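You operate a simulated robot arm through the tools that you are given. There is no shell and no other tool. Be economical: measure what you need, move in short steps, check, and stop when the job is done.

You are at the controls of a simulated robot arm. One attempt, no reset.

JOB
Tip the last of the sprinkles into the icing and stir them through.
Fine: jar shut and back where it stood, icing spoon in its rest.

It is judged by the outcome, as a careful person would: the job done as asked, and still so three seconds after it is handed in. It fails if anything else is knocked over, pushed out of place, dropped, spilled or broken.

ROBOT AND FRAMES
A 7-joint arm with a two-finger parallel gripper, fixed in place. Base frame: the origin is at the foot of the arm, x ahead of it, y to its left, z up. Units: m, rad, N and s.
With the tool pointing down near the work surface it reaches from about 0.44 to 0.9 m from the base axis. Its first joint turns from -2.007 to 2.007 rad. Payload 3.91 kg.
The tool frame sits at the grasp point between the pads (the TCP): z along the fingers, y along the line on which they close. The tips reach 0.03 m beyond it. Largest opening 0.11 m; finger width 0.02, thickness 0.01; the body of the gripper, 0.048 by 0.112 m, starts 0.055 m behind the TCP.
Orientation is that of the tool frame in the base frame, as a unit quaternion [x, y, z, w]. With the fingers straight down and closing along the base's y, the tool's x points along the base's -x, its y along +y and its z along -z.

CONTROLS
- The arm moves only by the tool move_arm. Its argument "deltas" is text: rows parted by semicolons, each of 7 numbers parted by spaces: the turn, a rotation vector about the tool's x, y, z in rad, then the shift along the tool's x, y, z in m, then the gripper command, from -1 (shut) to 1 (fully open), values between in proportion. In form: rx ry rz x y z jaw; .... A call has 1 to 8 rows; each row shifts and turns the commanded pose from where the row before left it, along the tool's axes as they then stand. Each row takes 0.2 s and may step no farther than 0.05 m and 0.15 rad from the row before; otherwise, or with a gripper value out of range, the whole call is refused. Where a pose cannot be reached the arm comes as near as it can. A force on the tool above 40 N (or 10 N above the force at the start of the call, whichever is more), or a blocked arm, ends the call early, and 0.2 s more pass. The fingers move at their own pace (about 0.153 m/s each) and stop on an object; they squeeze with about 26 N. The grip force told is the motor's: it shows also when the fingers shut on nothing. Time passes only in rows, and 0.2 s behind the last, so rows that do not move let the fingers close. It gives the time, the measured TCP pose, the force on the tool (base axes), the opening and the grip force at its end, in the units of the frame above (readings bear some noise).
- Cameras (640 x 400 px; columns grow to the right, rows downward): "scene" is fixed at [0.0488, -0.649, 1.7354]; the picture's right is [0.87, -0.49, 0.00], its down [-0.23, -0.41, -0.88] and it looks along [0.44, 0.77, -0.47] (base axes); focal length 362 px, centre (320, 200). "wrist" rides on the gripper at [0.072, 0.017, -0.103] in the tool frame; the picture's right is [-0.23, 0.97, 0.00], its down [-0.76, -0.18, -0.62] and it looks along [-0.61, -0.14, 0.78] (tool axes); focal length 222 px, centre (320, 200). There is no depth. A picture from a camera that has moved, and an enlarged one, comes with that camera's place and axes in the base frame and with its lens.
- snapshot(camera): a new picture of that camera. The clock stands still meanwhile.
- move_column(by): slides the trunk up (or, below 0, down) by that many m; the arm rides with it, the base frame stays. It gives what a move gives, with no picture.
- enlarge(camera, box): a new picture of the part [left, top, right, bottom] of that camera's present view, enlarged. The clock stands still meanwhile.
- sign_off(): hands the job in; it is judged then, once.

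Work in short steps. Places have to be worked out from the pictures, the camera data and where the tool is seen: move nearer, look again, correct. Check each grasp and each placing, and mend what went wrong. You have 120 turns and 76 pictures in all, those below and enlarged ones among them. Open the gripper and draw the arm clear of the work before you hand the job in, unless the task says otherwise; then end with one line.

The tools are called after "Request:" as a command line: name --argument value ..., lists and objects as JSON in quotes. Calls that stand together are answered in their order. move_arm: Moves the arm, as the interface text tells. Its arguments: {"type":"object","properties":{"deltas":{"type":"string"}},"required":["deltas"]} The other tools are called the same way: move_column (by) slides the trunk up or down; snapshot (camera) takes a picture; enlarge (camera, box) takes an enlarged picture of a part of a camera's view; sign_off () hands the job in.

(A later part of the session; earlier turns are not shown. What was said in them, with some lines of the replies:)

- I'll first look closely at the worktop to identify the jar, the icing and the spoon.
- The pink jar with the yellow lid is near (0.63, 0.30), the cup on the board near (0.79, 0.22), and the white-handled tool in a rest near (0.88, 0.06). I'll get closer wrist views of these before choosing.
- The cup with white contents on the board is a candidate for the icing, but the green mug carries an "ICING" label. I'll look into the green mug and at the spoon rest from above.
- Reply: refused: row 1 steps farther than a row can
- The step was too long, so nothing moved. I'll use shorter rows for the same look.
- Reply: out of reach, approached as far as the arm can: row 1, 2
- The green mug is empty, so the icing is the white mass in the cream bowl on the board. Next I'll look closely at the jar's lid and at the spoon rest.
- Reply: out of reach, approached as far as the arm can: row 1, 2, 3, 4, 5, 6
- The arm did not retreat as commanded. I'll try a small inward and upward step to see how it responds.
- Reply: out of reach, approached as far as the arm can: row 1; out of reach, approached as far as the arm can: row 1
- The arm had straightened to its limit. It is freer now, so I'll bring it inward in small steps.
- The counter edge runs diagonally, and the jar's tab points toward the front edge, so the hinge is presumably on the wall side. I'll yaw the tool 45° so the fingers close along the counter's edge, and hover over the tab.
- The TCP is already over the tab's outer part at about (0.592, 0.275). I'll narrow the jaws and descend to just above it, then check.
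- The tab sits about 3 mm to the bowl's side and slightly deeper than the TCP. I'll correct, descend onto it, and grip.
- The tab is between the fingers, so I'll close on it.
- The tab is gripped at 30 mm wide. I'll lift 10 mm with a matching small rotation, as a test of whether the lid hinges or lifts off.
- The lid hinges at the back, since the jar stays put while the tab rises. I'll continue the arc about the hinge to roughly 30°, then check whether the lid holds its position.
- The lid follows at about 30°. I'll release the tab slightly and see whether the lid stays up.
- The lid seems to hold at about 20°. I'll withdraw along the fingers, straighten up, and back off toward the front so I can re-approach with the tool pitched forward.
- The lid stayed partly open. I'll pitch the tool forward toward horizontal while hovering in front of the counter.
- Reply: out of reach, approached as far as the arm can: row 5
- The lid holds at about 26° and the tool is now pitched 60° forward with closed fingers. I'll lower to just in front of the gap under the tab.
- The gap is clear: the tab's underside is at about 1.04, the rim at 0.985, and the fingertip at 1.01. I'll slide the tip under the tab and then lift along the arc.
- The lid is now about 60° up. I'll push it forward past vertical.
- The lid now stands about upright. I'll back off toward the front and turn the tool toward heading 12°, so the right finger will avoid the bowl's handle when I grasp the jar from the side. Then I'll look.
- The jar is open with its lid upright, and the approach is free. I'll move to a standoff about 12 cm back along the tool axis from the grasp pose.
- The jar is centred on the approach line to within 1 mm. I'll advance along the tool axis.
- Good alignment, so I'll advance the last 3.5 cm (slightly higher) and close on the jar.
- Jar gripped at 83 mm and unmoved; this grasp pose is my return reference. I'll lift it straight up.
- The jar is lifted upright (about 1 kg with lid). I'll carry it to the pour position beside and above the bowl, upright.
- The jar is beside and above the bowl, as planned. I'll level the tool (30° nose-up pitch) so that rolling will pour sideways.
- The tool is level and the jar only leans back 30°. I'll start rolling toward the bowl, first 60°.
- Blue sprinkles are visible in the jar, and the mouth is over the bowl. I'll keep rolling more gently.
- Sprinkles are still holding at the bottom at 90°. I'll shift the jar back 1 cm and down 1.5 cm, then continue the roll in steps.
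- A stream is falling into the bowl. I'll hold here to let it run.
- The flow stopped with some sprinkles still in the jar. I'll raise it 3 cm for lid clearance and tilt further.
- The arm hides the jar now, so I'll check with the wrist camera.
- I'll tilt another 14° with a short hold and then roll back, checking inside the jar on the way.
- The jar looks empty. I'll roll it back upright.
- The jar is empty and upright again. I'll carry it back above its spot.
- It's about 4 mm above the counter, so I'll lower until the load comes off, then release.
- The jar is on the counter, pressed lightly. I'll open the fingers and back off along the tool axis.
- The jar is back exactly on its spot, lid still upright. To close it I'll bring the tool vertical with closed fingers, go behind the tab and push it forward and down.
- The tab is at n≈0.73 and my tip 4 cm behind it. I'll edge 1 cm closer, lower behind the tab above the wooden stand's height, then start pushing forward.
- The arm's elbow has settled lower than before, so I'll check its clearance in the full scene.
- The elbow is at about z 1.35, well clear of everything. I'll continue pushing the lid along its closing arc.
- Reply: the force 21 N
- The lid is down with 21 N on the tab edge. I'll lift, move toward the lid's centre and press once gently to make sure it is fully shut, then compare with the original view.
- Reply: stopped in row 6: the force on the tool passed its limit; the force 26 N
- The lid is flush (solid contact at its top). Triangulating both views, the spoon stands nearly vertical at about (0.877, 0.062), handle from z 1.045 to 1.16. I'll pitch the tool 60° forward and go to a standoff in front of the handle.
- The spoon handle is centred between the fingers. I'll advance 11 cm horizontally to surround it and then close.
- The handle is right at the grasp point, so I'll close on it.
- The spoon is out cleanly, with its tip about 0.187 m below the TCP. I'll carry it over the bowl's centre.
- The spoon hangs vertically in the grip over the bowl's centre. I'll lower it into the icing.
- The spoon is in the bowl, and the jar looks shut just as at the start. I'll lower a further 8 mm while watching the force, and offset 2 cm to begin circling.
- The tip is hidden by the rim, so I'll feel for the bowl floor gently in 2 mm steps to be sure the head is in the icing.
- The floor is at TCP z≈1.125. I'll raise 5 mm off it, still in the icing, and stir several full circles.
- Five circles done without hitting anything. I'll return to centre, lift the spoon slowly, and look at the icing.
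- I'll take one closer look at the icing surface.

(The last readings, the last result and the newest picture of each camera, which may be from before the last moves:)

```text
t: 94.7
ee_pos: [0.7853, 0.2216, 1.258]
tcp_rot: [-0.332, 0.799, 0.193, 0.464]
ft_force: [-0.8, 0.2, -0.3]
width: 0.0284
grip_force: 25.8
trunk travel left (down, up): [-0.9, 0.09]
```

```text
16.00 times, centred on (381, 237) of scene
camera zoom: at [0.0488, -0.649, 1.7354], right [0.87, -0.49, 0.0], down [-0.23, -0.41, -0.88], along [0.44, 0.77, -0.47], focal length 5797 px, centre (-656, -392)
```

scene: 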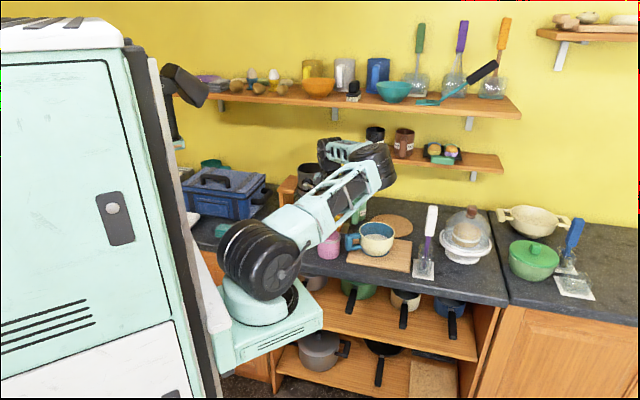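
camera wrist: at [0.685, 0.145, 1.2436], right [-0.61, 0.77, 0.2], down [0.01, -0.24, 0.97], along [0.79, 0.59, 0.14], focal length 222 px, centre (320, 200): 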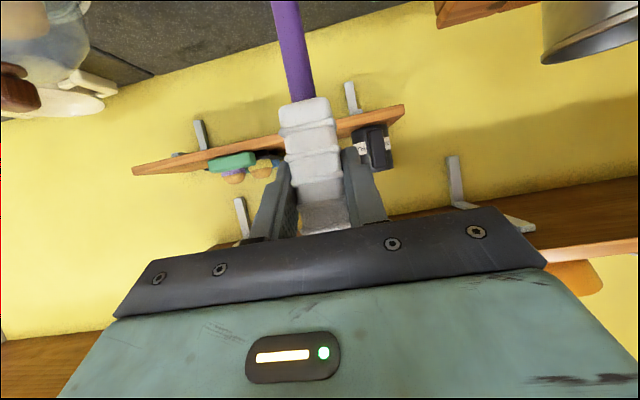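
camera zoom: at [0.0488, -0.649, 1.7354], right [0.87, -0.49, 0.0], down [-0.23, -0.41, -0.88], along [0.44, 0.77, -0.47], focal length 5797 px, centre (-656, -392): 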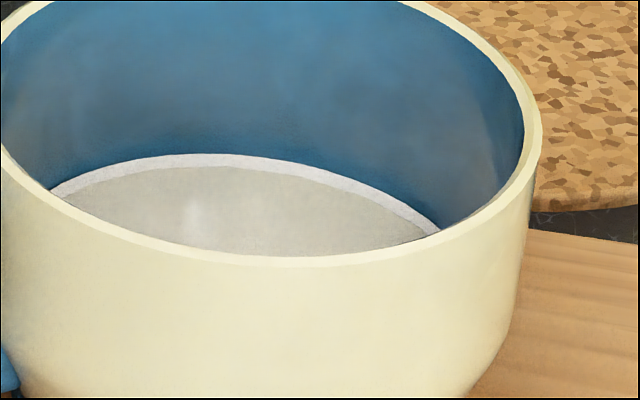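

The icing is uniform with no pile visible. For thoroughness I'll dip again and make a few more circles.

Request:
move_arm --deltas "0 0 0 0.0173 0 0.01 -1; 0 0 0 0.026 0 0.015 -1; 0 0 0 0.026 0 0.015 -1; 0 0 0 0.026 0 0.015 -1; 0 0 0 0.0173 0 0.01 -1; 0 0 0 -0.01 0 0.0173 -1; 0 0 0 0 0 0 -1"

Request:
move_arm --deltas "0 0 0 0.003 -0.0141 -0.0051 -1; 0 0 0 0.007 -0.0059 -0.0122 -1; 0 0 0 0.007 0.0059 -0.0122 -1; 0 0 0 0.003 0.0141 -0.0051 -1; 0 0 0 -0.003 0.0141 0.0051 -1; 0 0 0 -0.007 0.0059 0.0122 -1; 0 0 0 -0.007 -0.0059 0.0122 -1; 0 0 0 -0.003 -0.0141 0.0051 -1"

Request:
move_arm --deltas "0 0 0 0.003 -0.0141 -0.0051 -1; 0 0 0 0.007 -0.0059 -0.0122 -1; 0 0 0 0.007 0.0059 -0.0122 -1; 0 0 0 0.003 0.0141 -0.0051 -1; 0 0 0 -0.003 0.0141 0.0051 -1; 0 0 0 -0.007 0.0059 0.0122 -1; 0 0 0 -0.007 -0.0059 0.0122 -1; 0 0 0 -0.003 -0.0141 0.0051 -1"

Request:
move_arm --deltas "0 0 0 0.003 -0.0141 -0.0051 -1; 0 0 0 0.007 -0.0059 -0.0122 -1; 0 0 0 0.007 0.0059 -0.0122 -1; 0 0 0 0.003 0.0141 -0.0051 -1; 0 0 0 -0.003 0.0141 0.0051 -1; 0 0 0 -0.007 0.0059 0.0122 -1; 0 0 0 -0.007 -0.0059 0.0122 -1; 0 0 0 -0.003 -0.0141 0.0051 -1"

Request:
move_arm --deltas "0 0 0 0.01 0 -0.0173 -1; 0 0 0 -0.0173 0 -0.01 -1; 0 0 0 -0.026 0 -0.015 -1; 0 0 0 -0.026 0 -0.015 -1; 0 0 0 -0.026 0 -0.015 -1; 0 0 0 -0.0173 0 -0.01 -1; 0 0 0 0 0 0 -1; 0 0 0 0 0 0 -1"

```text
t: 96.3
ee_pos: [0.8008, 0.2339, 1.1282]
tcp_rot: [-0.331, 0.798, 0.193, 0.464]
ft_force: [-0.3, 0.1, -0.6]
width: 0.0286
grip_force: 25.2
trunk travel left (down, up): [-0.9, 0.09]
```

```text
t: 98.1
ee_pos: [0.8007, 0.2364, 1.129]
tcp_rot: [-0.332, 0.799, 0.193, 0.464]
ft_force: [-1.0, -0.8, -0.8]
width: 0.0283
grip_force: 25.8
trunk travel left (down, up): [-0.9, 0.09]
```

```text
t: 99.9
ee_pos: [0.8009, 0.2368, 1.1274]
tcp_rot: [-0.331, 0.799, 0.193, 0.464]
ft_force: [-0.1, 0.6, -1.0]
width: 0.0284
grip_force: 26.4
trunk travel left (down, up): [-0.9, 0.09]
```

```text
t: 101.7
ee_pos: [0.8002, 0.2363, 1.1297]
tcp_rot: [-0.331, 0.799, 0.193, 0.464]
ft_force: [0.3, -0.6, -0.9]
width: 0.0286
grip_force: 26.0
trunk travel left (down, up): [-0.9, 0.09]
```

```text
t: 103.5
ee_pos: [0.7878, 0.2231, 1.2605]
tcp_rot: [-0.332, 0.799, 0.194, 0.464]
ft_force: [-0.5, -0.1, -0.6]
width: 0.0286
grip_force: 26.1
trunk travel left (down, up): [-0.9, 0.09]
```

Stirring done. I'll carry the spoon back above its rest.

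Request:
move_arm --deltas "0 0 0 0.0057 -0.0351 -0.0099 -1; 0 0 0 0.0057 -0.0351 -0.0099 -1; 0 0 0 0.0057 -0.0351 -0.0099 -1; 0 0 0 0.0057 -0.0351 -0.0099 -1; 0 0 0 0.0057 -0.0351 -0.0099 -1; 0 0 0 0 0 0 -1; 0 0 0 0 0 0 -1"

Request:
move_arm --deltas "0 0 0 0 0 0 -1; 0 0 0 0 0 0 -1"

Request:
enlarge --camera "scene" --box '[390, 190, 450, 280]'

```text
t: 105.1
ee_pos: [0.8704, 0.0572, 1.26]
tcp_rot: [-0.331, 0.799, 0.192, 0.464]
ft_force: [-0.3, 0.2, -1.1]
width: 0.0284
grip_force: 25.6
trunk travel left (down, up): [-0.9, 0.09]
```

```text
t: 105.7
ee_pos: [0.871, 0.0569, 1.2586]
tcp_rot: [-0.331, 0.799, 0.193, 0.465]
ft_force: [-0.6, -0.4, -1.1]
width: 0.0283
grip_force: 26.0
trunk travel left (down, up): [-0.9, 0.09]
```

```text
4.44 times, centred on (420, 235) of scene
camera zoom: at [0.0488, -0.649, 1.7354], right [0.87, -0.49, 0.0], down [-0.23, -0.41, -0.88], along [0.44, 0.77, -0.47], focal length 1610 px, centre (-124, 44)
```

zoom: 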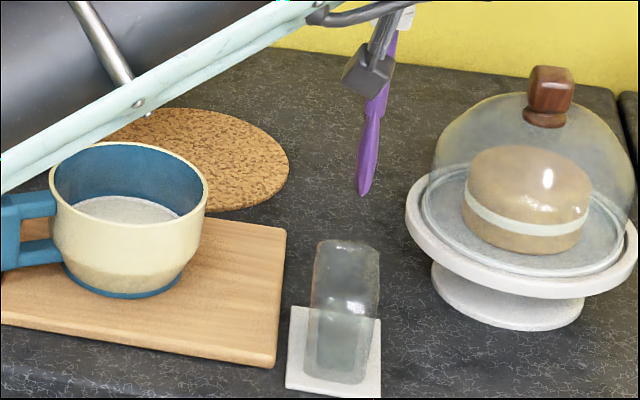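

It's aligned with the recorded pose, so I'll lower the spoon into its rest, watching the force.

Request:
move_arm --deltas "0 0 0 0.026 0 0.015 -1; 0 0 0 0.026 0 0.015 -1; 0 0 0 0.026 0 0.015 -1; 0 0 0 0.026 0 0.015 -1; 0 0 0 0.0104 0 0.006 -1; 0 0 0 0.0078 0 0.0045 -1; 0 0 0 0 0 0 -1"

```text
t: 107.3
ee_pos: [0.8706, 0.0572, 1.1169]
tcp_rot: [-0.331, 0.799, 0.192, 0.464]
ft_force: [0.3, -1.0, -0.6]
width: 0.0284
grip_force: 26.1
trunk travel left (down, up): [-0.9, 0.09]
```

Request:
move_arm --deltas "0 0 0 0.0026 0 0.0015 -1; 0 0 0 0.0026 0 0.0015 -1; 0 0 0 0.0009 0 0.0005 -1; 0 0 0 0 0 0 -1"

```text
t: 108.3
ee_pos: [0.871, 0.0573, 1.1099]
tcp_rot: [-0.331, 0.799, 0.192, 0.463]
ft_force: [-0.4, -0.7, -0.3]
width: 0.0285
grip_force: 26.3
trunk travel left (down, up): [-0.9, 0.09]
```

The height matches the original with no load yet. I'll lower 2 mm more to seat it, then release gently.

Request:
move_arm --deltas "0 0 0 0.0009 0 0.0005 -1; 0 0 0 0.0009 0 0.0005 -1; 0 0 0 0 0 0 -1"

```text
t: 109.1
ee_pos: [0.8707, 0.0567, 1.1105]
tcp_rot: [-0.331, 0.798, 0.192, 0.465]
ft_force: [-1.9, -0.9, 11.8]
width: 0.0287
grip_force: 26.4
trunk travel left (down, up): [-0.9, 0.09]
```

The spoon is seated (12 N upward contact). I'll relieve 1 mm, open slowly, and back away horizontally.

Request:
move_arm --deltas "0 0 0 -0.0009 0 -0.0005 -1; 0 0 0 0 0 0 -0.3; 0 0 0 0 0 0 0; 0 0 0 0 0 0 0.3; 0 0 0 0 0 0 0.3"

Request:
move_arm --deltas "0 0 0 0.014 0 -0.0243 0.3; 0 0 0 0.014 0 -0.0243 0.3; 0 0 0 0.014 0 -0.0243 0.3; 0 0 0 0.014 0 -0.0243 0.3; 0 0 0 0.014 0 -0.0243 0.3; 0 0 0 -0.03 0 -0.0173 0.3; 0 0 0 -0.03 0 -0.0173 0.3; 0 0 0 0 0 0 1"

Request:
snapshot --camera "scene"

```text
t: 110.3
ee_pos: [0.8704, 0.0576, 1.1085]
tcp_rot: [-0.331, 0.799, 0.193, 0.464]
ft_force: [-0.1, -0.5, -0.2]
width: 0.0717
grip_force: 0.1
trunk travel left (down, up): [-0.9, 0.09]
```

```text
t: 112.1
ee_pos: [0.7714, -0.0427, 1.1778]
tcp_rot: [-0.331, 0.799, 0.193, 0.464]
ft_force: [-0.4, 0.1, -0.7]
width: 0.1101
grip_force: 0.1
trunk travel left (down, up): [-0.9, 0.09]
```

```text
1 pictures are left
```

scene: 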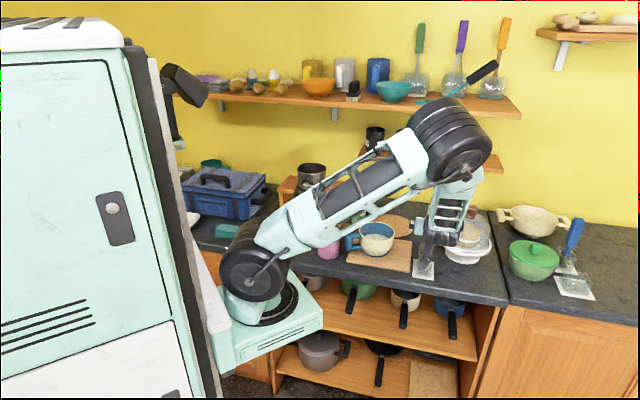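

I'll draw the arm further back along the tool axis so the spoon is in view.

Request:
move_arm --deltas "0 0 0 0 0 -0.04 1; 0 0 0 0 0 -0.04 1; 0 0 0 0 0 -0.04 1; 0 0 0 0 -0.04 0 1; 0 0 0 0 -0.04 0 1; 0 0 0 0 -0.04 0 1; 0 0 0 0 0 0 1"

Request:
snapshot --camera "wrist"

```text
t: 113.7
ee_pos: [0.7823, -0.2009, 1.2369]
tcp_rot: [-0.331, 0.799, 0.192, 0.463]
ft_force: [-0.2, -0.4, 0.2]
width: 0.11
grip_force: 0.1
trunk travel left (down, up): [-0.9, 0.09]
```

```text
0 pictures are left
camera wrist: at [0.6816, -0.278, 1.2257], right [-0.61, 0.77, 0.2], down [0.01, -0.24, 0.97], along [0.79, 0.59, 0.14], focal length 222 px, centre (320, 200)
```

wrist: 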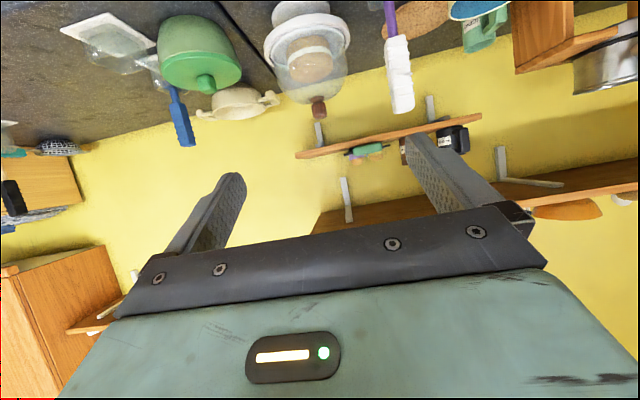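

The spoon stands upright in its rest, the jar is shut on its spot, and the arm is open and clear. I'm handing in.

Request:
sign_off

```text
The job is handed in.
```

I tipped the last of the sprinkles into the bowl of white icing on the board and stirred it for nine circles. The jar is shut and back where it stood, and the spoon is upright in its rest. I took the bowl as the icing because the mug labelled "ICING" looked empty. No sprinkles were visible on the icing surface after the pour or mid-stir, so I couldn't confirm by eye how well they mixed in.
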